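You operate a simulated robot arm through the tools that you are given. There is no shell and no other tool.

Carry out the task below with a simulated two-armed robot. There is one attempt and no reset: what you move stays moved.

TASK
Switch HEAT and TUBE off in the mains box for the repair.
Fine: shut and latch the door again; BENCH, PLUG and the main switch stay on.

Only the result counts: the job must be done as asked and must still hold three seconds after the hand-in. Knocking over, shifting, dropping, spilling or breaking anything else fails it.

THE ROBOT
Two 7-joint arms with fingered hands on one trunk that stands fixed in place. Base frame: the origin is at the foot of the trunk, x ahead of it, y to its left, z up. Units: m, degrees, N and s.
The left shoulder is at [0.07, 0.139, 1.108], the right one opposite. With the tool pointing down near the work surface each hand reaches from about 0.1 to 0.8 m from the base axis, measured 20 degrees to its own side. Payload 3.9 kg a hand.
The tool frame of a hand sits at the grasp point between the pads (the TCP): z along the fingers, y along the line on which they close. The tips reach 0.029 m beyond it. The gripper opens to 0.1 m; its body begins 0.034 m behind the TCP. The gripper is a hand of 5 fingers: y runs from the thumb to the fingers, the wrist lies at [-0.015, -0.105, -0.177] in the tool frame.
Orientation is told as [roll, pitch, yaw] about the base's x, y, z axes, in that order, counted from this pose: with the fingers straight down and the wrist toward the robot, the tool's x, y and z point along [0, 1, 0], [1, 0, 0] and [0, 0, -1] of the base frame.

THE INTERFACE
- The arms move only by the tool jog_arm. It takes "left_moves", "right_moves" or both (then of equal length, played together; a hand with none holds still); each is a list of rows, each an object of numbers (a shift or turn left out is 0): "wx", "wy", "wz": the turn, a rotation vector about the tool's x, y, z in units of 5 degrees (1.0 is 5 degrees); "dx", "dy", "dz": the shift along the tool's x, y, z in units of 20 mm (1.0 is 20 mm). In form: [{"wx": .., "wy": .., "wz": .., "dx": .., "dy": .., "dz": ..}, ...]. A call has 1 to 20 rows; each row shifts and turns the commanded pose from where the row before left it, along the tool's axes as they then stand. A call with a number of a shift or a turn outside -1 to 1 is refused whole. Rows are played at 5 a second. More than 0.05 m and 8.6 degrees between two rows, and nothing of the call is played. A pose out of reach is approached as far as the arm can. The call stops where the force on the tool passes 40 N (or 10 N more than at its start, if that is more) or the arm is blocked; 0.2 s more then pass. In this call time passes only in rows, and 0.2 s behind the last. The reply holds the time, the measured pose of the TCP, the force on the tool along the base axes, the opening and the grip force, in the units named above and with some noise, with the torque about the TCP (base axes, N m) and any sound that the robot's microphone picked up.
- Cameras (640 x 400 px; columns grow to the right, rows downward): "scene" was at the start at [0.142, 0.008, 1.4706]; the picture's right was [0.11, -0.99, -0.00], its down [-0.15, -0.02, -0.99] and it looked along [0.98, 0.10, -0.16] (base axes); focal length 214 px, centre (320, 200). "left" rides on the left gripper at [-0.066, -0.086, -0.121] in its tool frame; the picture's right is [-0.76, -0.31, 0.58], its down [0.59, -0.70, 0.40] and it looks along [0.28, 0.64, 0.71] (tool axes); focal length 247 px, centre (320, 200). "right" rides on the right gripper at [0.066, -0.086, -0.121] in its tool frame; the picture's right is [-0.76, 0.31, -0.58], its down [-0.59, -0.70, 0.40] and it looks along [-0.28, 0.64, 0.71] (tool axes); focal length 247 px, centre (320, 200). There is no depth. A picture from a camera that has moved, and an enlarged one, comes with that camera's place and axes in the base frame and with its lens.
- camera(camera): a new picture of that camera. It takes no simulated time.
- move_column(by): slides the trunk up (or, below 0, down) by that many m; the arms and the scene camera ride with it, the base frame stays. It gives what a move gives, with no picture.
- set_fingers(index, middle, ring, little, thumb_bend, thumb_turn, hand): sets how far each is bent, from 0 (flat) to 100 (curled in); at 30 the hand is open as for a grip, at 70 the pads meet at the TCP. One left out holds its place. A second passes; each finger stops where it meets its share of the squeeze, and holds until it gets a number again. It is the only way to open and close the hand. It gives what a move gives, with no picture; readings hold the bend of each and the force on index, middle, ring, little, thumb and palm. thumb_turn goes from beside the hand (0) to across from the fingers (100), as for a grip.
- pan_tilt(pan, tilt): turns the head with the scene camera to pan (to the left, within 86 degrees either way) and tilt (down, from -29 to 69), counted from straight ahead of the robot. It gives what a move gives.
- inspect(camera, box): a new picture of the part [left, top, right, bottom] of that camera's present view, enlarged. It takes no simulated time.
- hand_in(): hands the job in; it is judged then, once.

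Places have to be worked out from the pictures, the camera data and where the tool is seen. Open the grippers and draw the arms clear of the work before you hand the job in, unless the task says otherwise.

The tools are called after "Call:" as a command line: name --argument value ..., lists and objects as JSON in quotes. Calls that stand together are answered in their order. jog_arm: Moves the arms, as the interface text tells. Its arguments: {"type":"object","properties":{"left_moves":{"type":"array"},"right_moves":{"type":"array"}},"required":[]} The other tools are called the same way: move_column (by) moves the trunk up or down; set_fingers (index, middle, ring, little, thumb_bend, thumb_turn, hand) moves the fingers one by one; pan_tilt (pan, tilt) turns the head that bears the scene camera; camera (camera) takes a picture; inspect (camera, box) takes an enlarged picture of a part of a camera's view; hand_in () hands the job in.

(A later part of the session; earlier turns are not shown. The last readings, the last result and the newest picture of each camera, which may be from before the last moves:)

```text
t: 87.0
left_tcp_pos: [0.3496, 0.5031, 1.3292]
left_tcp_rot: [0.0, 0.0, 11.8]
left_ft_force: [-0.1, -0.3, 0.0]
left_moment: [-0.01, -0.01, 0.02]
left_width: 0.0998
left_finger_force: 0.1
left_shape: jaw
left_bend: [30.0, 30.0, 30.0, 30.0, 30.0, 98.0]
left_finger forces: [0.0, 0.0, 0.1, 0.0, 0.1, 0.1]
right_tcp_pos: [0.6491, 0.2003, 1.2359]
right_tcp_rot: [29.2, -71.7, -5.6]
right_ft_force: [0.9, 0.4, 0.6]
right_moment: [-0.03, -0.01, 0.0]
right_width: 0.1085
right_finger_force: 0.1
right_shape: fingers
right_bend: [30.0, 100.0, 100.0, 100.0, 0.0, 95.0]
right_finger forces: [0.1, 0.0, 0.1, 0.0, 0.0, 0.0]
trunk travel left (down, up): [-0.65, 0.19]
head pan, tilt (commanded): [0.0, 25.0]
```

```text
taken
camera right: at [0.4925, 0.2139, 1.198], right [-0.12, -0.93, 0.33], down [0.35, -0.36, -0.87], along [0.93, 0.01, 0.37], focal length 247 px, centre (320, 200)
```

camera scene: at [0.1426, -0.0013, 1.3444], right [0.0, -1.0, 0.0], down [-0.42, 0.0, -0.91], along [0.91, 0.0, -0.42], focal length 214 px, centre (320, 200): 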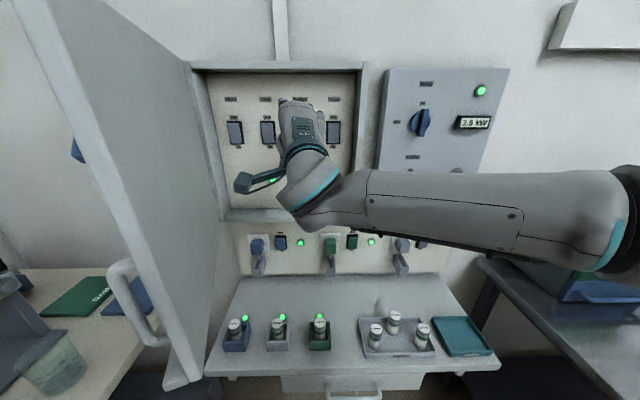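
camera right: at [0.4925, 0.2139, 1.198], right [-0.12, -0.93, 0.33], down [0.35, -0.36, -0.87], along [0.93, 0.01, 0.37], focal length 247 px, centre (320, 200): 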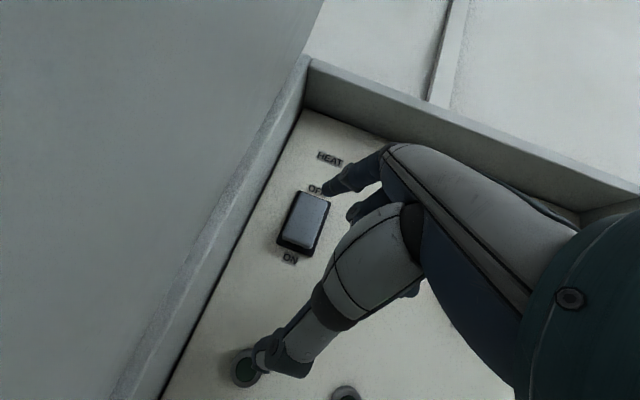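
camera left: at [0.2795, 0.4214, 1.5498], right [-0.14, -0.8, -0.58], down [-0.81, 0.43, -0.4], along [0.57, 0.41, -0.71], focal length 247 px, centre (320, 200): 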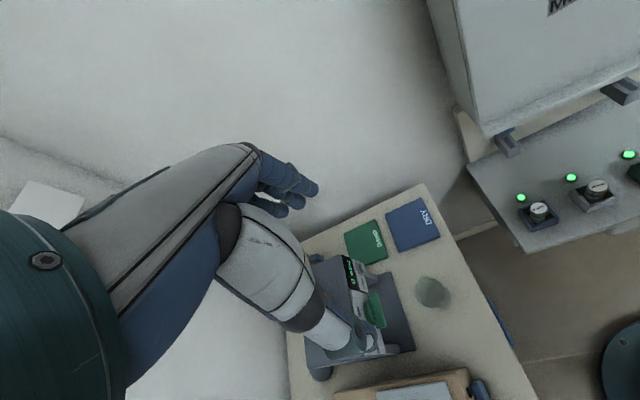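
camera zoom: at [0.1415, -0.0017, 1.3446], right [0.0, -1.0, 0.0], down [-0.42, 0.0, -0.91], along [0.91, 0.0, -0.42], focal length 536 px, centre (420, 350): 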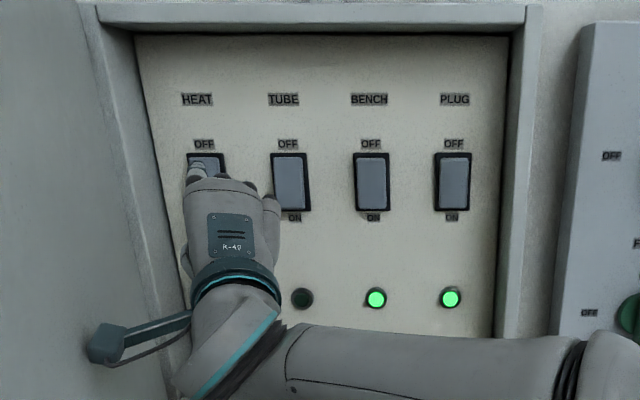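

Both HEAT and TUBE lamps are dark, while BENCH and PLUG stay lit. I withdraw the right hand out of the box, back and to the right.

Call:
jog_arm --right_moves '[{"dz": -0.9}, {"dz": -0.9}, {"dz": -0.9}, {"dz": -0.9, "dx": -0.5}, {"dz": -0.9, "dx": -0.9}, {"dz": -0.5, "dx": -0.9}, {"dx": -0.9, "wy": -0.5}, {"dx": -0.9, "wy": -0.5}, {"dx": -0.9, "wy": -0.5}, {"dx": -0.9, "wy": -0.5}]'

Call:
camera --camera "scene"

Call:
inspect --camera "scene" --box '[190, 60, 370, 220]'

```text
t: 89.2
left_tcp_pos: [0.3486, 0.5011, 1.3284]
left_tcp_rot: [0.1, -0.2, 11.7]
left_ft_force: [-0.7, -0.3, 0.0]
left_moment: [0.0, -0.01, 0.0]
left_width: 0.0997
left_finger_force: 0.1
left_shape: jaw
left_bend: [30.0, 30.0, 30.0, 30.0, 30.0, 98.0]
left_finger forces: [0.0, 0.1, 0.0, 0.1, 0.1, 0.0]
right_tcp_pos: [0.6026, 0.0523, 1.2475]
right_tcp_rot: [19.1, -71.7, -5.5]
right_ft_force: [-0.6, -0.3, 0.3]
right_moment: [-0.02, 0.0, -0.03]
right_width: 0.1084
right_finger_force: 0.0
right_shape: fingers
right_bend: [30.0, 100.0, 100.0, 100.0, 0.0, 95.0]
right_finger forces: [0.1, 0.1, 0.0, 0.0, 0.0, 0.0]
trunk travel left (down, up): [-0.65, 0.19]
head pan, tilt (commanded): [0.0, 25.0]
```

```text
taken
camera scene: at [0.1418, -0.0023, 1.3445], right [0.0, -1.0, 0.0], down [-0.42, 0.0, -0.91], along [0.91, 0.0, -0.42], focal length 214 px, centre (320, 200)
```

scene: 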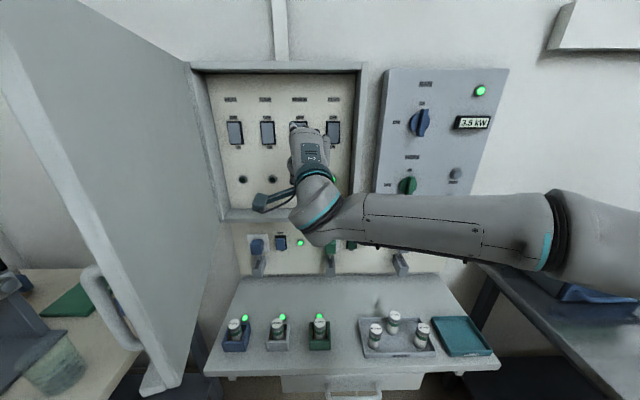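

```text
2.50 times, centred on (280, 140) of scene
camera zoom: at [0.1418, -0.0023, 1.3445], right [0.0, -1.0, 0.0], down [-0.42, 0.0, -0.91], along [0.91, 0.0, -0.42], focal length 536 px, centre (420, 350)
```

zoom: 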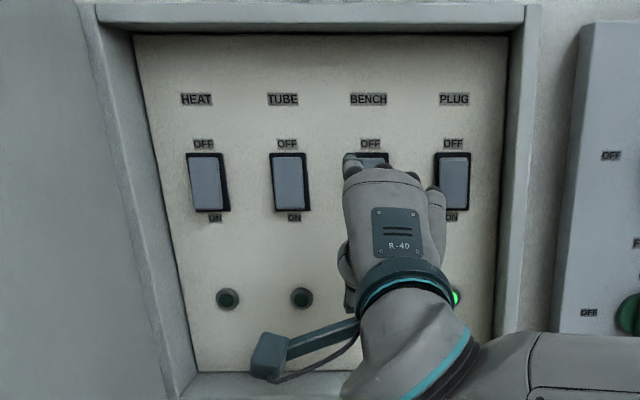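

HEAT and TUBE are confirmed off and the finger is clear of the rockers. I continue to draw the right hand back and to the right, out of the door's swing.

Call:
jog_arm --right_moves '[{"dz": -1}, {"dz": -1}, {"dz": -1, "dx": -0.3}, {"dz": -1, "dx": -0.5}, {"dx": -1, "dy": 0.3, "wy": -0.5}, {"dx": -1, "dy": 0.3, "wy": -0.5}, {"dx": -1, "dy": 0.3, "wy": -0.5}, {"dx": -1, "dy": 0.3, "wy": -0.5}, {"dx": -1, "dy": 0.3, "wy": -0.5}, {"dx": -1, "dy": 0.3, "wy": -0.5}, {"dx": -1, "dy": 0.3}, {"dx": -1, "dy": 0.3}, {"dx": -1, "dy": 0.3}, {"dx": -1, "dy": 0.3}]'

Call:
camera --camera "scene"

Call:
inspect --camera "scene" --box '[190, 60, 370, 220]'

```text
t: 92.2
left_tcp_pos: [0.3487, 0.5011, 1.3284]
left_tcp_rot: [0.2, -0.1, 11.8]
left_ft_force: [-0.2, -0.1, -0.6]
left_moment: [0.01, 0.02, 0.01]
left_width: 0.0998
left_finger_force: 0.0
left_shape: jaw
left_bend: [30.0, 30.0, 30.0, 30.0, 30.0, 98.0]
left_finger forces: [0.1, 0.1, 0.1, 0.0, 0.0, 0.1]
right_tcp_pos: [0.5607, -0.1849, 1.3157]
right_tcp_rot: [4.1, -71.8, -5.5]
right_ft_force: [0.0, 0.1, 0.6]
right_moment: [-0.02, -0.03, 0.02]
right_width: 0.1085
right_finger_force: 0.0
right_shape: fingers
right_bend: [30.0, 100.0, 100.0, 100.0, 0.0, 95.0]
right_finger forces: [0.1, 0.0, 0.0, 0.0, 0.1, 0.1]
trunk travel left (down, up): [-0.65, 0.19]
head pan, tilt (commanded): [0.0, 25.0]
```

```text
taken
camera scene: at [0.1418, -0.0027, 1.3445], right [0.0, -1.0, 0.0], down [-0.42, 0.0, -0.91], along [0.91, 0.0, -0.42], focal length 214 px, centre (320, 200)
```

scene: 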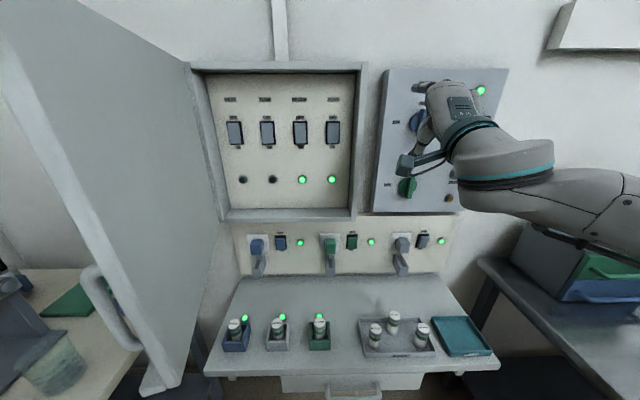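

```text
2.50 times, centred on (280, 140) of scene
camera zoom: at [0.1418, -0.0027, 1.3445], right [0.0, -1.0, 0.0], down [-0.42, 0.0, -0.91], along [0.91, 0.0, -0.42], focal length 536 px, centre (420, 350)
```

zoom: 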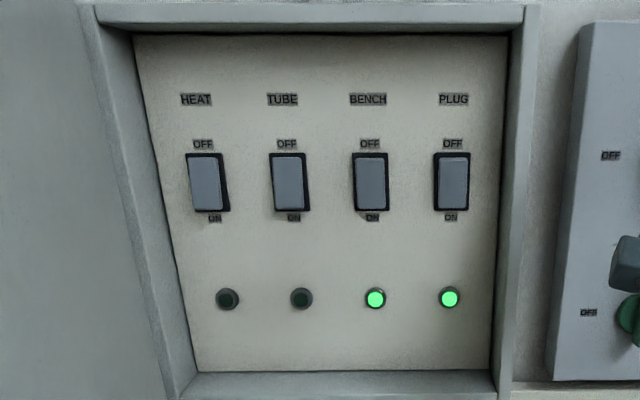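

The interior is as wanted: HEAT and TUBE off, BENCH and PLUG lit. Now I prepare to close the door with the left hand from its outer side. First I pull the right hand farther back from the panel, then raise the trunk back to its original height.

Call:
jog_arm --right_moves '[{"dz": -1}, {"dz": -1}, {"dz": -1}, {"dz": -1, "dx": -0.5}, {"dz": -0.5, "dx": -0.5}]'

Call:
move_column --by 0.1

Call:
pan_tilt --pan 30 --tilt 20

Call:
camera --camera "scene"

Call:
camera --camera "left"

```text
t: 93.3
left_tcp_pos: [0.3495, 0.5022, 1.3297]
left_tcp_rot: [0.1, 0.0, 11.8]
left_ft_force: [-0.8, -0.8, 0.4]
left_moment: [-0.01, 0.03, -0.01]
left_width: 0.1002
left_finger_force: 0.1
left_shape: jaw
left_bend: [30.0, 30.0, 30.0, 30.0, 30.0, 98.0]
left_finger forces: [0.0, 0.1, 0.1, 0.0, 0.0, 0.1]
right_tcp_pos: [0.4753, -0.2026, 1.3427]
right_tcp_rot: [4.3, -71.7, -5.6]
right_ft_force: [0.4, 0.2, 0.0]
right_moment: [-0.04, 0.04, -0.01]
right_width: 0.1087
right_finger_force: 0.0
right_shape: fingers
right_bend: [30.0, 100.0, 100.0, 100.0, 0.0, 95.0]
right_finger forces: [0.0, 0.0, 0.0, 0.0, 0.0, 0.0]
trunk travel left (down, up): [-0.65, 0.19]
head pan, tilt (commanded): [0.0, 25.0]
```

```text
t: 94.7
left_tcp_pos: [0.3491, 0.5029, 1.4288]
left_tcp_rot: [0.1, -0.1, 11.8]
left_ft_force: [0.4, 0.2, 0.6]
left_moment: [0.02, -0.03, 0.05]
left_width: 0.0999
left_finger_force: 0.0
left_shape: jaw
left_bend: [30.0, 30.0, 30.0, 30.0, 30.0, 98.0]
left_finger forces: [0.0, 0.1, 0.2, 0.0, 0.1, 0.0]
right_tcp_pos: [0.4762, -0.201, 1.4426]
right_tcp_rot: [4.1, -71.8, -5.5]
right_ft_force: [-0.6, -0.5, -0.2]
right_moment: [-0.04, 0.01, 0.0]
right_width: 0.1086
right_finger_force: 0.1
right_shape: fingers
right_bend: [30.0, 100.0, 100.0, 100.0, 0.0, 95.0]
right_finger forces: [0.0, 0.0, 0.0, 0.0, 0.0, 0.1]
trunk travel left (down, up): [-0.75, 0.09]
head pan, tilt (commanded): [0.0, 25.0]
```

```text
t: 95.6
left_tcp_pos: [0.3487, 0.5013, 1.4291]
left_tcp_rot: [0.1, -0.1, 11.8]
left_ft_force: [-0.8, -0.2, -0.2]
left_moment: [0.02, -0.03, -0.03]
left_width: 0.0999
left_finger_force: 0.1
left_shape: jaw
left_bend: [30.0, 30.0, 30.0, 30.0, 30.0, 98.0]
left_finger forces: [0.0, 0.0, 0.0, 0.0, 0.0, 0.1]
right_tcp_pos: [0.4752, -0.2021, 1.4422]
right_tcp_rot: [4.0, -71.8, -5.4]
right_ft_force: [0.6, 0.2, 1.0]
right_moment: [0.0, -0.01, 0.01]
right_width: 0.1086
right_finger_force: 0.0
right_shape: fingers
right_bend: [30.0, 100.0, 100.0, 100.0, 0.0, 95.0]
right_finger forces: [0.0, 0.0, 0.1, 0.0, 0.1, 0.0]
trunk travel left (down, up): [-0.75, 0.09]
head pan, tilt (commanded): [30.0, 20.0]
```

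```text
taken
camera scene: at [0.1304, 0.0446, 1.4526], right [0.5, -0.87, 0.0], down [-0.3, -0.17, -0.94], along [0.81, 0.47, -0.34], focal length 214 px, centre (320, 200)
```

scene: 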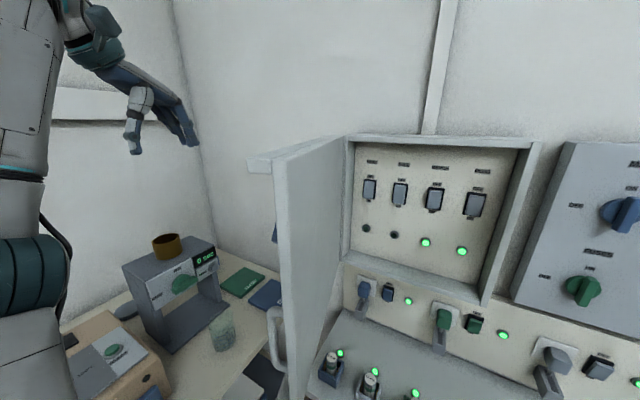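

```text
taken
camera left: at [0.2794, 0.4211, 1.55], right [-0.14, -0.8, -0.58], down [-0.81, 0.43, -0.4], along [0.57, 0.41, -0.71], focal length 247 px, centre (320, 200)
```

left: 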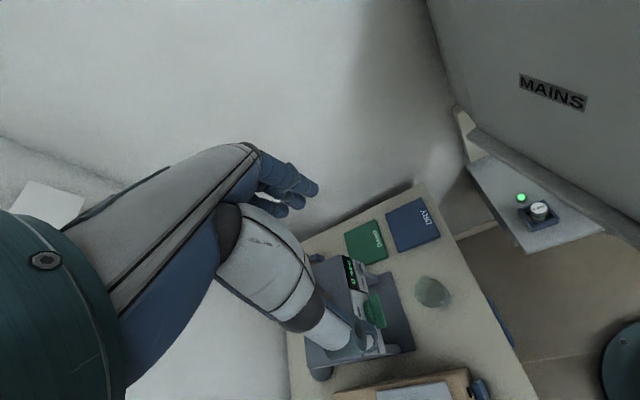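

The left hand is free on the door's outer side. I bring it down and to the right toward the outer face, keeping its camera above the door's top lip (z≈1.41).

Call:
jog_arm --left_moves '[{"dx": -0.9, "dy": 0.35, "dz": 0.5}, {"dx": -0.9, "dy": 0.35, "dz": 0.5}, {"dx": -0.9, "dy": 0.35, "dz": 0.5}, {"dx": -0.9, "dy": 0.35, "dz": 0.5}, {"dx": -0.9, "dy": 0.35, "dz": 0.5}, {"dx": -0.9, "dy": 0.35, "dz": 0.5}, {"dx": -0.9, "dy": 0.35, "dz": 0.5}]'

Call:
camera --camera "scene"

Call:
camera --camera "left"

```text
t: 97.2
left_tcp_pos: [0.424, 0.3887, 1.3589]
left_tcp_rot: [0.0, -0.1, 11.8]
left_ft_force: [-0.3, -0.5, -0.6]
left_moment: [0.02, 0.03, -0.02]
left_width: 0.0999
left_finger_force: 0.2
left_shape: jaw
left_bend: [30.0, 30.0, 30.0, 30.0, 30.0, 98.0]
left_finger forces: [0.1, 0.0, 0.0, 0.0, 0.0, 0.0]
right_tcp_pos: [0.4758, -0.2018, 1.4424]
right_tcp_rot: [4.1, -71.7, -5.4]
right_ft_force: [0.5, 0.1, -0.8]
right_moment: [0.01, 0.0, -0.03]
right_width: 0.1085
right_finger_force: 0.0
right_shape: fingers
right_bend: [30.0, 100.0, 100.0, 100.0, 0.0, 95.0]
right_finger forces: [0.1, 0.1, 0.0, 0.1, 0.0, 0.0]
trunk travel left (down, up): [-0.75, 0.09]
head pan, tilt (commanded): [30.0, 20.0]
```

```text
taken
camera scene: at [0.1311, 0.0443, 1.4526], right [0.5, -0.87, 0.0], down [-0.3, -0.17, -0.94], along [0.81, 0.47, -0.34], focal length 214 px, centre (320, 200)
```

scene: 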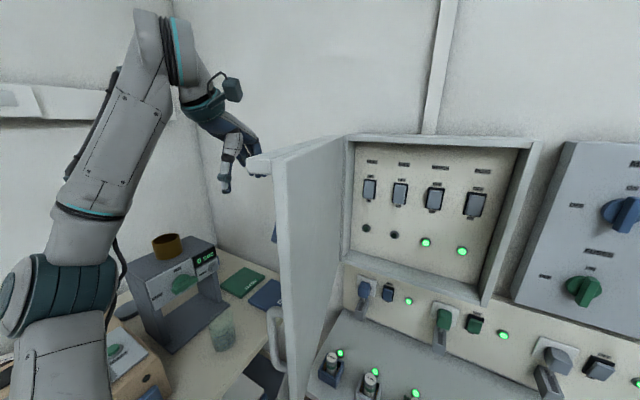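

```text
taken
camera left: at [0.3543, 0.307, 1.4801], right [-0.14, -0.8, -0.58], down [-0.81, 0.43, -0.4], along [0.57, 0.41, -0.71], focal length 247 px, centre (320, 200)
```

left: 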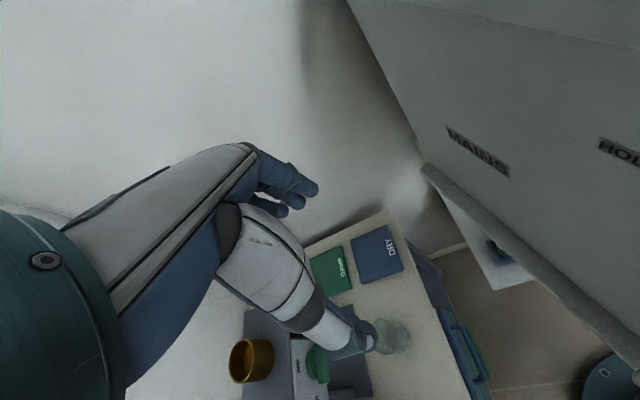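

The left hand is about 8 cm from the outer face. I sweep right in 15 mm steps until it meets the door and begins to swing it shut.

Call:
jog_arm --left_moves '[{"dx": -0.77}, {"dx": -0.77}, {"dx": -0.77}, {"dx": -0.77}, {"dx": -0.77}, {"dx": -0.77}]'

Call:
camera --camera "scene"

Call:
camera --camera "left"

```text
t: 98.6
left_tcp_pos: [0.4423, 0.297, 1.3593]
left_tcp_rot: [0.1, -0.1, 11.8]
left_ft_force: [0.1, 0.7, -0.2]
left_moment: [-0.02, -0.06, 0.0]
left_width: 0.0999
left_finger_force: 0.0
left_shape: jaw
left_bend: [30.0, 30.0, 30.0, 30.0, 30.0, 98.0]
left_finger forces: [0.1, 0.0, 0.0, 0.0, 0.0, 0.0]
right_tcp_pos: [0.4752, -0.2037, 1.4426]
right_tcp_rot: [4.2, -71.8, -5.6]
right_ft_force: [-0.7, -0.7, 0.2]
right_moment: [0.01, -0.01, -0.02]
right_width: 0.1085
right_finger_force: 0.0
right_shape: fingers
right_bend: [30.0, 100.0, 100.0, 100.0, 0.0, 95.0]
right_finger forces: [0.0, 0.1, 0.0, 0.1, 0.0, 0.1]
trunk travel left (down, up): [-0.75, 0.09]
head pan, tilt (commanded): [30.0, 20.0]
```

```text
taken
camera scene: at [0.1306, 0.044, 1.4526], right [0.5, -0.87, 0.0], down [-0.3, -0.17, -0.94], along [0.81, 0.47, -0.34], focal length 214 px, centre (320, 200)
```

scene: 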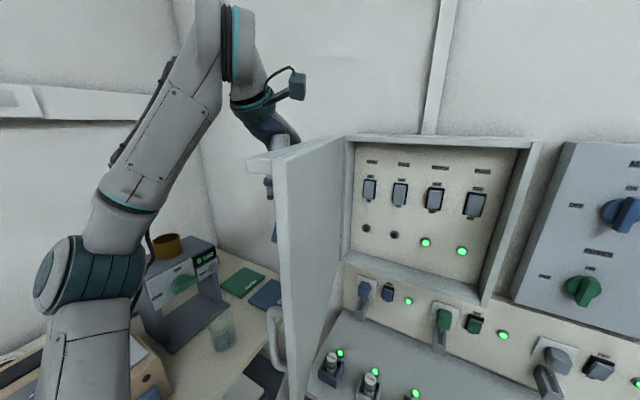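

```text
taken
camera left: at [0.3719, 0.2162, 1.4799], right [-0.14, -0.8, -0.58], down [-0.81, 0.43, -0.4], along [0.57, 0.41, -0.71], focal length 247 px, centre (320, 200)
```

left: 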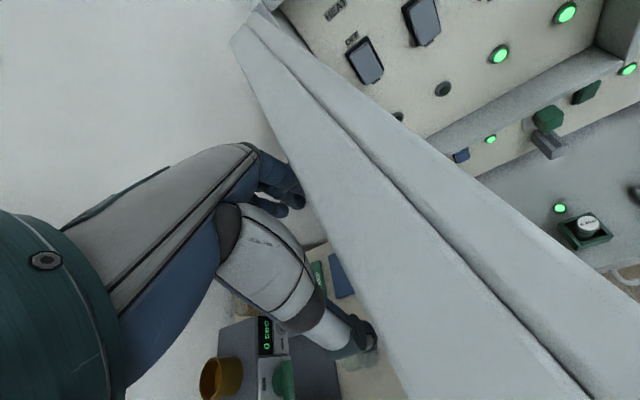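

The left hand is just about to touch the door's lip. I push it along the closing arc, from about 77° toward 45°.

Call:
jog_arm --left_moves '[{"dx": -0.74}, {"dx": -0.74}, {"dx": -0.74}, {"dx": -0.74}, {"dx": -0.715, "dy": 0.15}, {"dx": -0.715, "dy": 0.15}]'

Call:
camera --camera "scene"

Call:
camera --camera "left"

```text
t: 100.0
left_tcp_pos: [0.4649, 0.2133, 1.3586]
left_tcp_rot: [0.0, -0.1, 11.7]
left_ft_force: [-0.8, 0.7, -1.1]
left_moment: [0.01, -0.05, 0.02]
left_width: 0.0999
left_finger_force: 0.1
left_shape: jaw
left_bend: [30.0, 30.0, 30.0, 30.0, 30.0, 98.0]
left_finger forces: [0.0, 0.1, 0.2, 0.0, 0.1, 0.1]
right_tcp_pos: [0.4766, -0.203, 1.4417]
right_tcp_rot: [4.2, -71.6, -5.6]
right_ft_force: [0.3, -0.5, -0.2]
right_moment: [-0.03, -0.02, 0.04]
right_width: 0.1085
right_finger_force: 0.0
right_shape: fingers
right_bend: [30.0, 100.0, 100.0, 100.0, 0.0, 95.0]
right_finger forces: [0.0, 0.0, 0.1, 0.1, 0.0, 0.0]
trunk travel left (down, up): [-0.75, 0.09]
head pan, tilt (commanded): [30.0, 20.0]
```

```text
taken
camera scene: at [0.1309, 0.044, 1.4526], right [0.5, -0.87, 0.0], down [-0.3, -0.17, -0.94], along [0.81, 0.47, -0.34], focal length 214 px, centre (320, 200)
```

scene: 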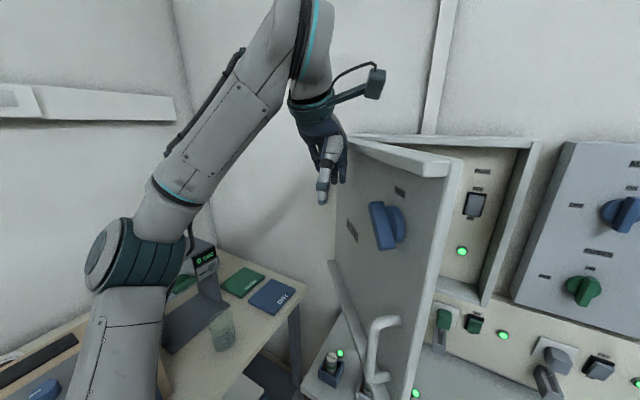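

```text
taken
camera left: at [0.3958, 0.1316, 1.4791], right [-0.15, -0.8, -0.58], down [-0.81, 0.43, -0.4], along [0.57, 0.41, -0.71], focal length 247 px, centre (320, 200)
```

left: 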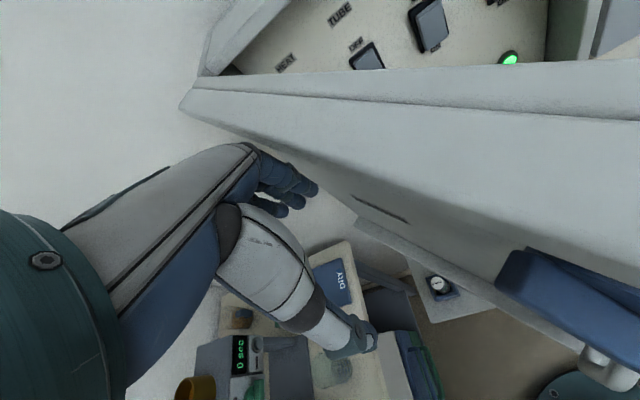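

The door swings freely and is now at roughly 40°. I look closely at the knob and the door edge to see the latch before closing further.

Call:
inspect --camera "scene" --box '[320, 130, 520, 300]'

Call:
pan_tilt --pan 5 --tilt 25

Call:
camera --camera "scene"

Call:
camera --camera "right"

```text
2.35 times, centred on (420, 215) of scene
camera zoom: at [0.1309, 0.044, 1.4526], right [0.5, -0.87, 0.0], down [-0.3, -0.17, -0.94], along [0.81, 0.47, -0.34], focal length 505 px, centre (85, 165)
```

zoom: 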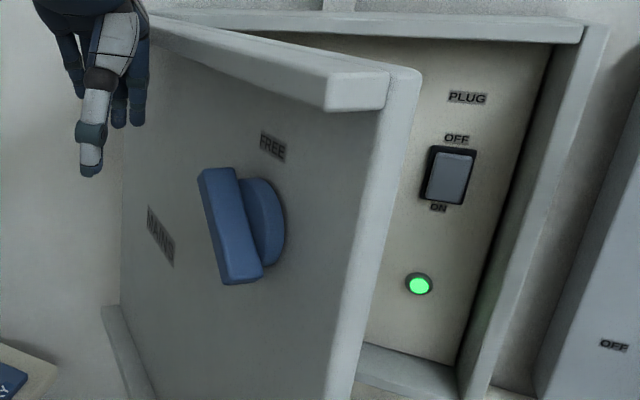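

```text
t: 100.9
left_tcp_pos: [0.4647, 0.2147, 1.3595]
left_tcp_rot: [0.0, 0.0, 11.8]
left_ft_force: [0.0, -0.5, 0.3]
left_moment: [-0.01, -0.03, 0.01]
left_width: 0.0999
left_finger_force: 0.0
left_shape: jaw
left_bend: [30.0, 30.0, 30.0, 30.0, 30.0, 98.0]
left_finger forces: [0.1, 0.0, 0.0, 0.0, 0.0, 0.1]
right_tcp_pos: [0.4758, -0.2008, 1.4431]
right_tcp_rot: [4.1, -71.8, -5.5]
right_ft_force: [-0.3, 0.2, -0.2]
right_moment: [-0.01, 0.01, -0.03]
right_width: 0.1084
right_finger_force: 0.0
right_shape: fingers
right_bend: [30.0, 100.0, 100.0, 100.0, 0.0, 95.0]
right_finger forces: [0.1, 0.0, 0.0, 0.0, 0.0, 0.1]
trunk travel left (down, up): [-0.75, 0.09]
head pan, tilt (commanded): [5.0, 25.0]
```

```text
taken
camera scene: at [0.1414, 0.0065, 1.4446], right [0.09, -1.0, 0.0], down [-0.42, -0.04, -0.91], along [0.9, 0.08, -0.42], focal length 214 px, centre (320, 200)
```

scene: 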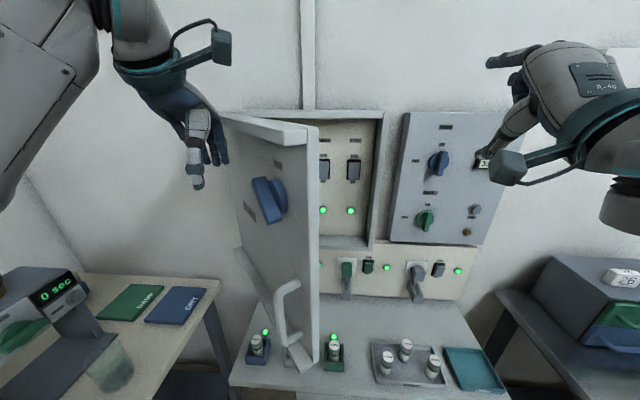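

```text
taken
camera right: at [0.3364, -0.1318, 1.401], right [-0.47, -0.75, 0.45], down [0.14, -0.58, -0.81], along [0.87, -0.32, 0.38], focal length 247 px, centre (320, 200)
```

right: 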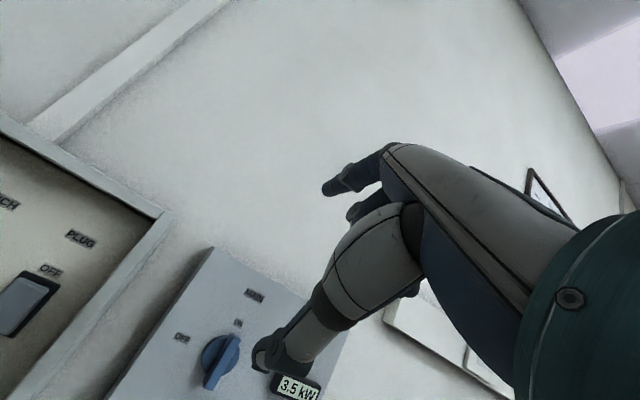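

No bolt is visible and the knob stands at an intermediate angle. I keep closing with the left hand toward about 30°.

Call:
jog_arm --left_moves '[{"dx": -0.715, "dy": 0.15}, {"dx": -0.715, "dy": 0.15}, {"dx": -0.685, "dy": 0.31}, {"dx": -0.685, "dy": 0.31}, {"dx": -0.685, "dy": 0.31}, {"dx": -0.685, "dy": 0.31}]'

Call:
camera --camera "scene"

Call:
camera --camera "left"

```text
t: 102.3
left_tcp_pos: [0.5142, 0.1374, 1.3578]
left_tcp_rot: [0.1, -0.1, 11.8]
left_ft_force: [0.4, 0.2, -1.3]
left_moment: [0.03, 0.0, 0.0]
left_width: 0.0998
left_finger_force: 0.0
left_shape: jaw
left_bend: [30.0, 30.0, 30.0, 30.0, 30.0, 98.0]
left_finger forces: [0.0, 0.0, 0.0, 0.0, 0.0, 0.1]
right_tcp_pos: [0.4753, -0.2026, 1.4437]
right_tcp_rot: [4.2, -71.7, -5.7]
right_ft_force: [0.8, -0.6, -1.0]
right_moment: [0.03, -0.03, 0.05]
right_width: 0.1085
right_finger_force: 0.1
right_shape: fingers
right_bend: [30.0, 100.0, 100.0, 100.0, 0.0, 95.0]
right_finger forces: [0.0, 0.0, 0.1, 0.0, 0.0, 0.1]
trunk travel left (down, up): [-0.75, 0.09]
head pan, tilt (commanded): [5.0, 25.0]
```

```text
taken
camera scene: at [0.1421, 0.0053, 1.4445], right [0.09, -1.0, 0.0], down [-0.42, -0.04, -0.91], along [0.9, 0.08, -0.42], focal length 214 px, centre (320, 200)
```

scene: 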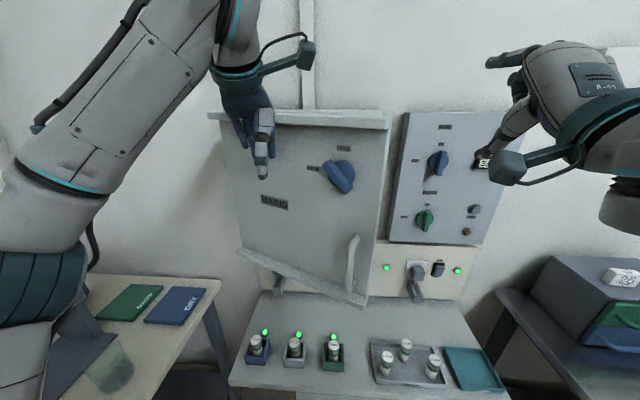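

```text
taken
camera left: at [0.4445, 0.0563, 1.4793], right [-0.14, -0.8, -0.58], down [-0.81, 0.43, -0.4], along [0.57, 0.41, -0.71], focal length 247 px, centre (320, 200)
```

left: 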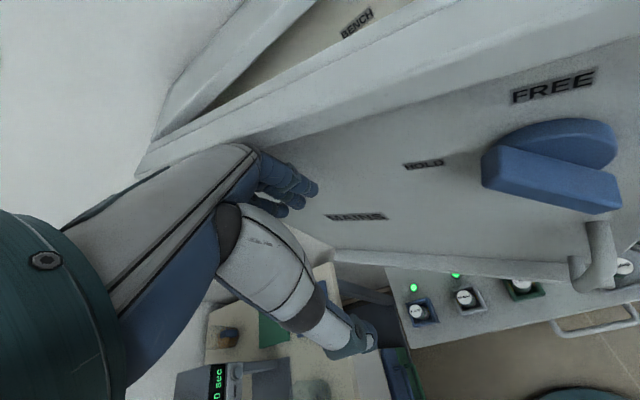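

The door is at about 25° and moving easily. I continue toward closed, now pushing mostly forward.

Call:
jog_arm --left_moves '[{"dx": -0.67, "dy": 0.69}, {"dx": -0.67, "dy": 0.69}, {"dx": -0.5, "dy": 0.8}, {"dx": -0.4, "dy": 0.8}]'

Call:
camera --camera "scene"

Call:
camera --camera "left"

```text
t: 103.3
left_tcp_pos: [0.5816, 0.1065, 1.3589]
left_tcp_rot: [0.1, -0.2, 11.8]
left_ft_force: [0.3, 0.2, 0.1]
left_moment: [0.02, 0.02, 0.01]
left_width: 0.0998
left_finger_force: 0.0
left_shape: jaw
left_bend: [30.0, 30.0, 30.0, 30.0, 30.0, 98.0]
left_finger forces: [0.1, 0.1, 0.0, 0.0, 0.1, 0.0]
right_tcp_pos: [0.4754, -0.2037, 1.4436]
right_tcp_rot: [4.2, -71.7, -5.7]
right_ft_force: [-0.3, 0.6, -0.5]
right_moment: [-0.04, -0.03, 0.03]
right_width: 0.1084
right_finger_force: 0.1
right_shape: fingers
right_bend: [30.0, 100.0, 100.0, 100.0, 0.0, 95.0]
right_finger forces: [0.0, 0.0, 0.0, 0.0, 0.0, 0.0]
trunk travel left (down, up): [-0.75, 0.09]
head pan, tilt (commanded): [5.0, 25.0]
```

```text
taken
camera scene: at [0.1424, 0.0053, 1.4445], right [0.09, -1.0, 0.0], down [-0.42, -0.04, -0.91], along [0.9, 0.08, -0.42], focal length 214 px, centre (320, 200)
```

scene: 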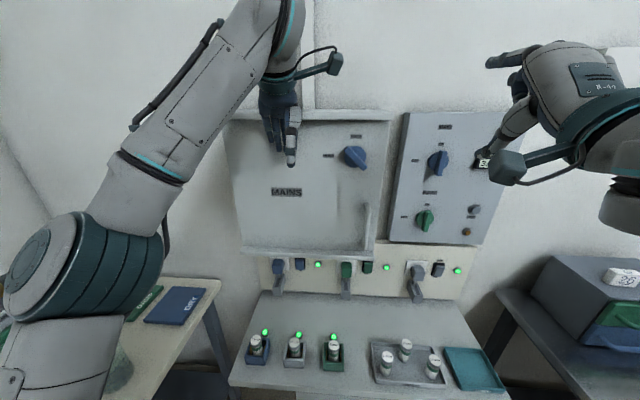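

```text
taken
camera left: at [0.512, 0.025, 1.4795], right [-0.14, -0.8, -0.58], down [-0.81, 0.43, -0.4], along [0.57, 0.41, -0.71], focal length 247 px, centre (320, 200)
```

left: 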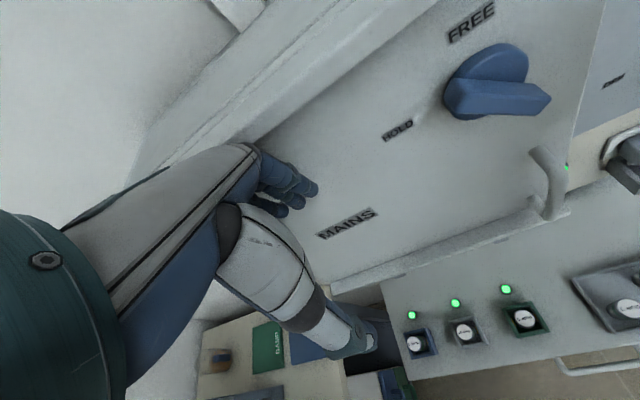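

The door looks nearly closed. I return the head to the very same view as at the start to compare the door's position with the original closed one.

Call:
pan_tilt --pan 0 --tilt 40

Call:
camera --camera "scene"

Call:
inspect --camera "scene" --box '[280, 20, 440, 120]'

Call:
inspect --camera "scene" --box '[300, 40, 460, 220]'

```text
t: 104.1
left_tcp_pos: [0.581, 0.1086, 1.3581]
left_tcp_rot: [0.0, -0.2, 11.8]
left_ft_force: [0.1, 0.0, -0.2]
left_moment: [-0.01, 0.01, 0.02]
left_width: 0.0998
left_finger_force: 0.1
left_shape: jaw
left_bend: [30.0, 30.0, 30.0, 30.0, 30.0, 98.0]
left_finger forces: [0.0, 0.0, 0.0, 0.0, 0.1, 0.0]
right_tcp_pos: [0.4757, -0.2021, 1.443]
right_tcp_rot: [4.2, -71.8, -5.4]
right_ft_force: [0.6, 0.9, 0.2]
right_moment: [0.0, 0.01, 0.05]
right_width: 0.1087
right_finger_force: 0.2
right_shape: fingers
right_bend: [30.0, 100.0, 100.0, 100.0, 0.0, 95.0]
right_finger forces: [0.1, 0.0, 0.1, 0.1, 0.0, 0.0]
trunk travel left (down, up): [-0.75, 0.09]
head pan, tilt (commanded): [0.0, 40.0]
```

```text
taken
camera scene: at [0.1346, -0.0015, 1.4213], right [0.0, -1.0, 0.0], down [-0.64, 0.0, -0.77], along [0.77, 0.0, -0.64], focal length 214 px, centre (320, 200)
```

scene: 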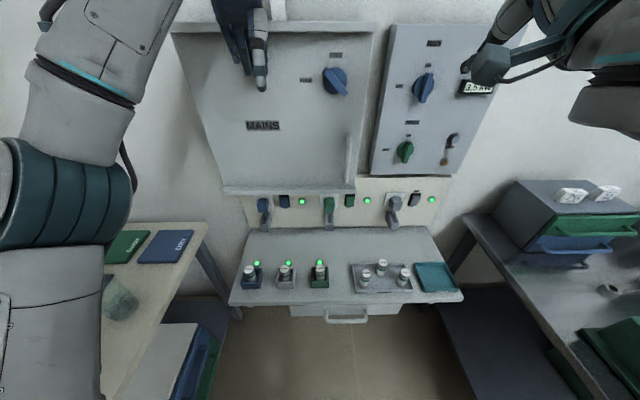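

```text
4.00 times, centred on (360, 70) of scene
camera zoom: at [0.1346, -0.0015, 1.4213], right [0.0, -1.0, 0.0], down [-0.64, 0.0, -0.77], along [0.77, 0.0, -0.64], focal length 858 px, centre (160, 720)
```

zoom: 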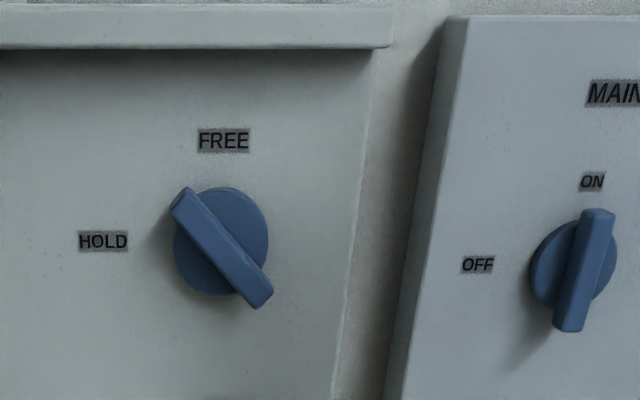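

```text
2.22 times, centred on (380, 130) of scene
camera zoom: at [0.1346, -0.0015, 1.4213], right [0.0, -1.0, 0.0], down [-0.64, 0.0, -0.77], along [0.77, 0.0, -0.64], focal length 477 px, centre (187, 356)
```

zoom: 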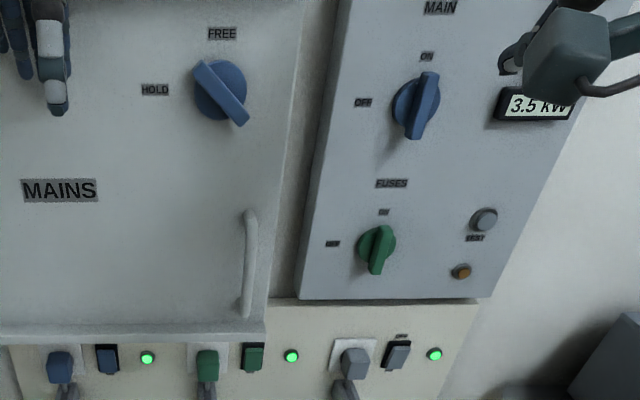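

The labels are within 1–2 px of the closed reference, so the door is essentially shut. I press it with the left hand to make sure it is fully home.

Call:
jog_arm --left_moves '[{"dy": 0.5, "dx": 0.1}, {"dy": 0.5, "dx": 0.1}, {"dy": 0.4, "dx": 0.1}, {"dy": 0.4, "dx": 0.1}]'

Call:
inspect --camera "scene" --box '[280, 20, 440, 120]'

Call:
camera --camera "left"

```text
t: 104.8
left_tcp_pos: [0.5904, 0.1097, 1.3624]
left_tcp_rot: [-0.5, 0.3, 11.1]
left_ft_force: [-31.6, -4.0, -16.0]
left_moment: [-0.16, -0.6, 0.44]
left_width: 0.0995
left_finger_force: 0.0
left_shape: jaw
left_bend: [30.0, 39.0, 30.0, 30.0, 30.0, 98.0]
left_finger forces: [0.1, 36.2, 0.0, 0.1, 0.0, 0.0]
right_tcp_pos: [0.4673, -0.1999, 1.4451]
right_tcp_rot: [4.2, -72.1, -5.5]
right_ft_force: [0.7, 0.9, 0.1]
right_moment: [-0.01, 0.0, -0.03]
right_width: 0.1086
right_finger_force: 0.1
right_shape: fingers
right_bend: [30.0, 100.0, 100.0, 100.0, 0.0, 95.0]
right_finger forces: [0.0, 0.0, 0.0, 0.0, 0.0, 0.1]
trunk travel left (down, up): [-0.75, 0.09]
head pan, tilt (commanded): [0.0, 40.0]
stopped in row 3 (left hand): the force on the tool passed its limit at 42 N (the readings are from after the stop); the commanded pose is now the measured one
```

```text
4.00 times, centred on (360, 70) of scene
camera zoom: at [0.1263, -0.0006, 1.4219], right [0.0, -1.0, 0.0], down [-0.64, 0.0, -0.77], along [0.77, 0.0, -0.64], focal length 858 px, centre (160, 720)
```

zoom: 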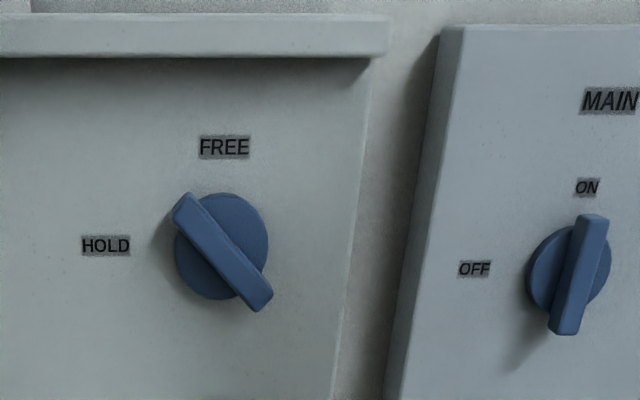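

```text
taken
camera left: at [0.5206, 0.0321, 1.4838], right [-0.16, -0.81, -0.57], down [-0.81, 0.44, -0.4], along [0.57, 0.39, -0.72], focal length 247 px, centre (320, 200)
```

left: 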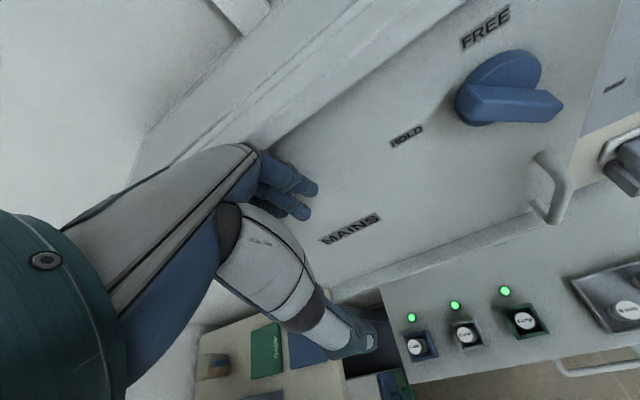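

The door is rigidly shut against its stop, and the labels match the closed reference. I withdraw the left hand back and to the left so the right hand can work the knob.

Call:
jog_arm --left_moves '[{"dy": -0.5}, {"dy": -1}, {"dy": -1}, {"dy": -1}, {"dy": -0.8, "dx": 0.6}, {"dy": -0.3, "dx": 1}, {"dx": 1}, {"dx": 1}, {"dx": 1}, {"dx": 1}, {"dx": 1}, {"dx": 1}, {"dx": 1}, {"dx": 1}]'

Call:
camera --camera "scene"

Call:
inspect --camera "scene" --box '[280, 20, 440, 120]'

```text
t: 107.8
left_tcp_pos: [0.4707, 0.2854, 1.3571]
left_tcp_rot: [-0.1, 0.4, 11.4]
left_ft_force: [0.2, -0.3, 0.4]
left_moment: [-0.04, 0.01, 0.0]
left_width: 0.1002
left_finger_force: 0.1
left_shape: jaw
left_bend: [30.0, 30.0, 30.0, 30.0, 30.0, 98.0]
left_finger forces: [0.1, 0.0, 0.1, 0.1, 0.0, 0.1]
right_tcp_pos: [0.4749, -0.2018, 1.4428]
right_tcp_rot: [4.0, -71.8, -5.3]
right_ft_force: [-0.1, -0.5, 0.2]
right_moment: [0.03, 0.03, -0.02]
right_width: 0.1083
right_finger_force: 0.0
right_shape: fingers
right_bend: [30.0, 100.0, 100.0, 100.0, 0.0, 95.0]
right_finger forces: [0.1, 0.0, 0.0, 0.0, 0.0, 0.0]
trunk travel left (down, up): [-0.75, 0.09]
head pan, tilt (commanded): [0.0, 40.0]
```

```text
taken
camera scene: at [0.1343, -0.0009, 1.4213], right [0.0, -1.0, 0.0], down [-0.64, 0.0, -0.77], along [0.77, 0.0, -0.64], focal length 214 px, centre (320, 200)
```

scene: 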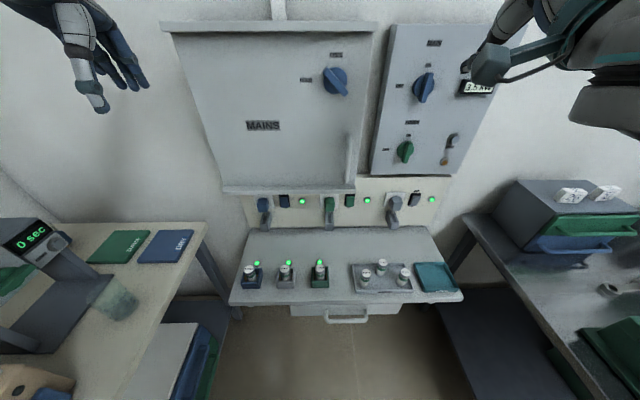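

```text
4.00 times, centred on (360, 70) of scene
camera zoom: at [0.1343, -0.0009, 1.4213], right [0.0, -1.0, 0.0], down [-0.64, 0.0, -0.77], along [0.77, 0.0, -0.64], focal length 858 px, centre (160, 720)
```

zoom: 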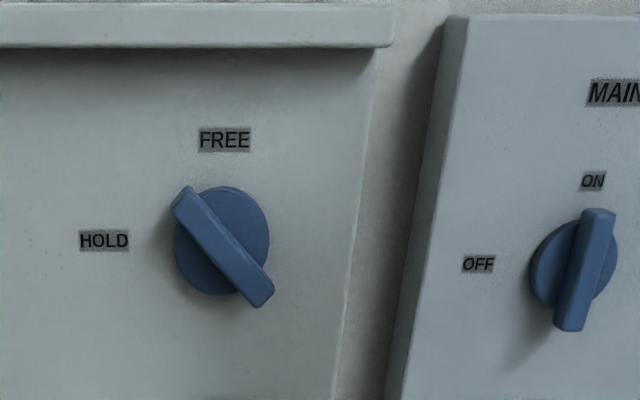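

The view matches the initial closed reference, and the knob bar stands at about 57° between HOLD and FREE. I now bring the right hand to the knob: open the grip, level the hand and come back in front of the knob.

Call:
set_fingers --hand "right" --index 46 --middle 46 --ring 46 --little 46 --thumb_bend 44 --thumb_turn 98

Call:
jog_arm --right_moves '[{"wx": -0.92}, {"wx": -0.92}, {"wx": -0.92}, {"wx": -0.92, "wy": 0.26}, {"dx": 0.9, "dy": -0.7, "dz": 0.2}, {"dx": 0.9, "dy": -0.7, "dz": 0.2}, {"dx": 0.9, "dy": -0.7, "dz": 0.2}, {"dx": 0.9, "dy": -0.7, "dz": 0.2}, {"dx": 0.9, "dy": -0.7, "dz": 0.2}, {"dx": 0.9, "dy": -0.7, "dz": 0.2}, {"dx": 0.9, "dy": -0.7, "dz": 0.2}, {"dx": 0.9, "dy": -0.7, "dz": 0.2}, {"dx": 0.9, "dy": -0.3, "dz": 0.2}]'

Call:
camera --camera "scene"

Call:
camera --camera "right"

```text
t: 108.8
left_tcp_pos: [0.4712, 0.2842, 1.359]
left_tcp_rot: [-0.2, 0.4, 11.4]
left_ft_force: [0.2, 0.6, 0.2]
left_moment: [-0.03, -0.02, 0.01]
left_width: 0.0998
left_finger_force: 0.1
left_shape: jaw
left_bend: [30.0, 30.0, 30.0, 30.0, 30.0, 98.0]
left_finger forces: [0.0, 0.0, 0.0, 0.1, 0.1, 0.1]
right_tcp_pos: [0.475, -0.2014, 1.4434]
right_tcp_rot: [4.0, -71.8, -5.4]
right_ft_force: [-0.1, 0.7, -0.4]
right_moment: [-0.01, 0.02, -0.01]
right_width: 0.063
right_finger_force: 0.0
right_shape: fingers
right_bend: [46.0, 46.0, 46.0, 46.0, 44.0, 97.0]
right_finger forces: [0.0, 0.0, 0.0, 0.1, 0.0, 0.0]
trunk travel left (down, up): [-0.75, 0.09]
head pan, tilt (commanded): [0.0, 40.0]
```

```text
t: 111.6
left_tcp_pos: [0.4711, 0.2846, 1.3596]
left_tcp_rot: [-0.3, 0.4, 11.4]
left_ft_force: [0.0, 0.2, -0.3]
left_moment: [-0.03, 0.0, 0.0]
left_width: 0.1001
left_finger_force: 0.0
left_shape: jaw
left_bend: [30.0, 30.0, 30.0, 30.0, 30.0, 98.0]
left_finger forces: [0.0, 0.0, 0.1, 0.0, 0.1, 0.1]
right_tcp_pos: [0.5123, -0.0384, 1.3284]
right_tcp_rot: [101.0, -88.7, -101.2]
right_ft_force: [0.4, -0.8, 0.2]
right_moment: [0.03, -0.01, 0.0]
right_width: 0.063
right_finger_force: 0.2
right_shape: fingers
right_bend: [46.0, 46.0, 46.0, 46.0, 44.0, 97.0]
right_finger forces: [0.0, 0.0, 0.1, 0.0, 0.0, 0.0]
trunk travel left (down, up): [-0.75, 0.09]
head pan, tilt (commanded): [0.0, 40.0]
```

```text
taken
camera scene: at [0.1351, -0.0008, 1.4212], right [0.0, -1.0, 0.0], down [-0.64, 0.0, -0.77], along [0.77, 0.0, -0.64], focal length 214 px, centre (320, 200)
```

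scene: 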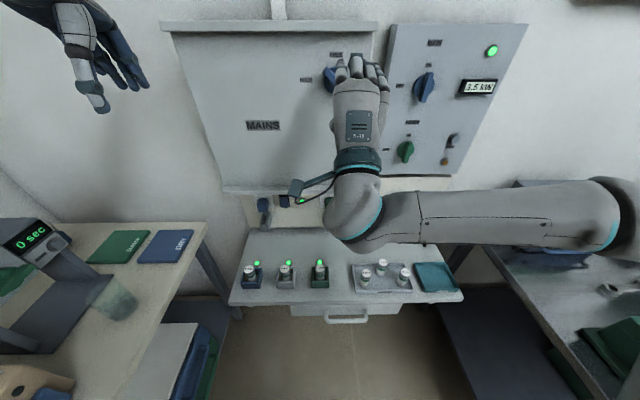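

```text
taken
camera right: at [0.393, 0.0302, 1.245], right [-0.58, -0.76, 0.29], down [0.4, -0.57, -0.71], along [0.71, -0.3, 0.64], focal length 247 px, centre (320, 200)
```

right: 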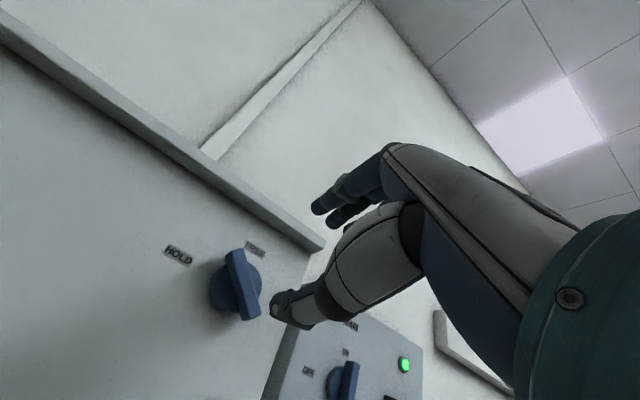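

The hand is in front of the knob. I roll it 55° clockwise to match the bar, moving slowly forward to about x≈0.56.

Call:
jog_arm --right_moves '[{"wz": 1, "dz": 0.25}, {"wz": 1, "dz": 0.25}, {"wz": 1, "dz": 0.25}, {"wz": 1, "dz": 0.25}, {"wz": 1, "dz": 0.25}, {"wz": 1, "dz": 0.25}, {"wz": 1, "dz": 0.2}, {"wz": 1, "dz": 0.2}, {"wz": 1, "dz": 0.2}, {"wz": 1, "dz": 0.2}, {"wz": 1, "dz": 0.2}]'

Call:
inspect --camera "scene" --box '[280, 20, 440, 120]'

Call:
inspect --camera "right" --box '[180, 160, 420, 310]'

```text
t: 114.0
left_tcp_pos: [0.4709, 0.2834, 1.3588]
left_tcp_rot: [-0.1, 0.4, 11.4]
left_ft_force: [0.5, 0.8, -0.6]
left_moment: [-0.03, 0.01, 0.0]
left_width: 0.0999
left_finger_force: 0.1
left_shape: jaw
left_bend: [30.0, 30.0, 30.0, 30.0, 30.0, 98.0]
left_finger forces: [0.0, 0.1, 0.1, 0.0, 0.0, 0.1]
right_tcp_pos: [0.5624, -0.037, 1.3281]
right_tcp_rot: [90.3, -33.6, -90.6]
right_ft_force: [-0.4, -0.8, -0.5]
right_moment: [-0.03, 0.02, 0.0]
right_width: 0.0632
right_finger_force: 0.0
right_shape: fingers
right_bend: [46.0, 46.0, 46.0, 46.0, 44.0, 97.0]
right_finger forces: [0.1, 0.1, 0.0, 0.1, 0.1, 0.0]
trunk travel left (down, up): [-0.75, 0.09]
head pan, tilt (commanded): [0.0, 40.0]
```

```text
4.00 times, centred on (360, 70) of scene
camera zoom: at [0.135, -0.0014, 1.4212], right [0.0, -1.0, 0.0], down [-0.64, 0.0, -0.77], along [0.77, 0.0, -0.64], focal length 858 px, centre (160, 720)
```

zoom: 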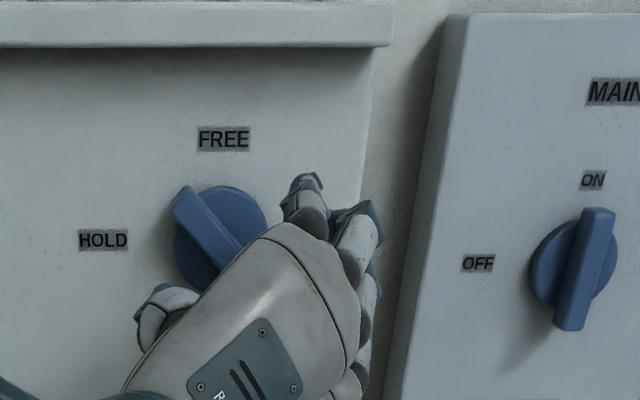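

```text
2.67 times, centred on (300, 235) of right
camera zoom: at [0.4433, 0.0702, 1.3357], right [-0.58, -0.67, -0.46], down [0.4, 0.26, -0.88], along [0.71, -0.69, 0.12], focal length 659 px, centre (373, 107)
```

zoom: 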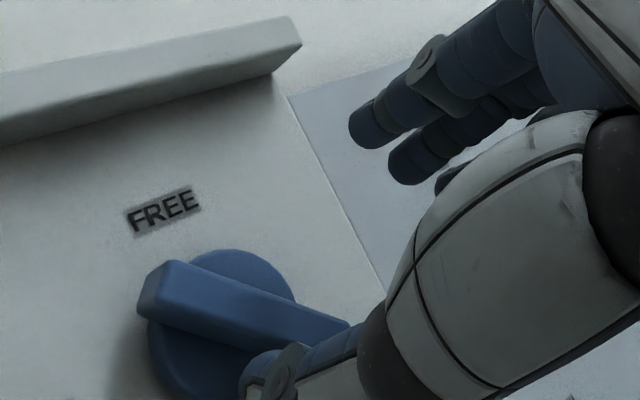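

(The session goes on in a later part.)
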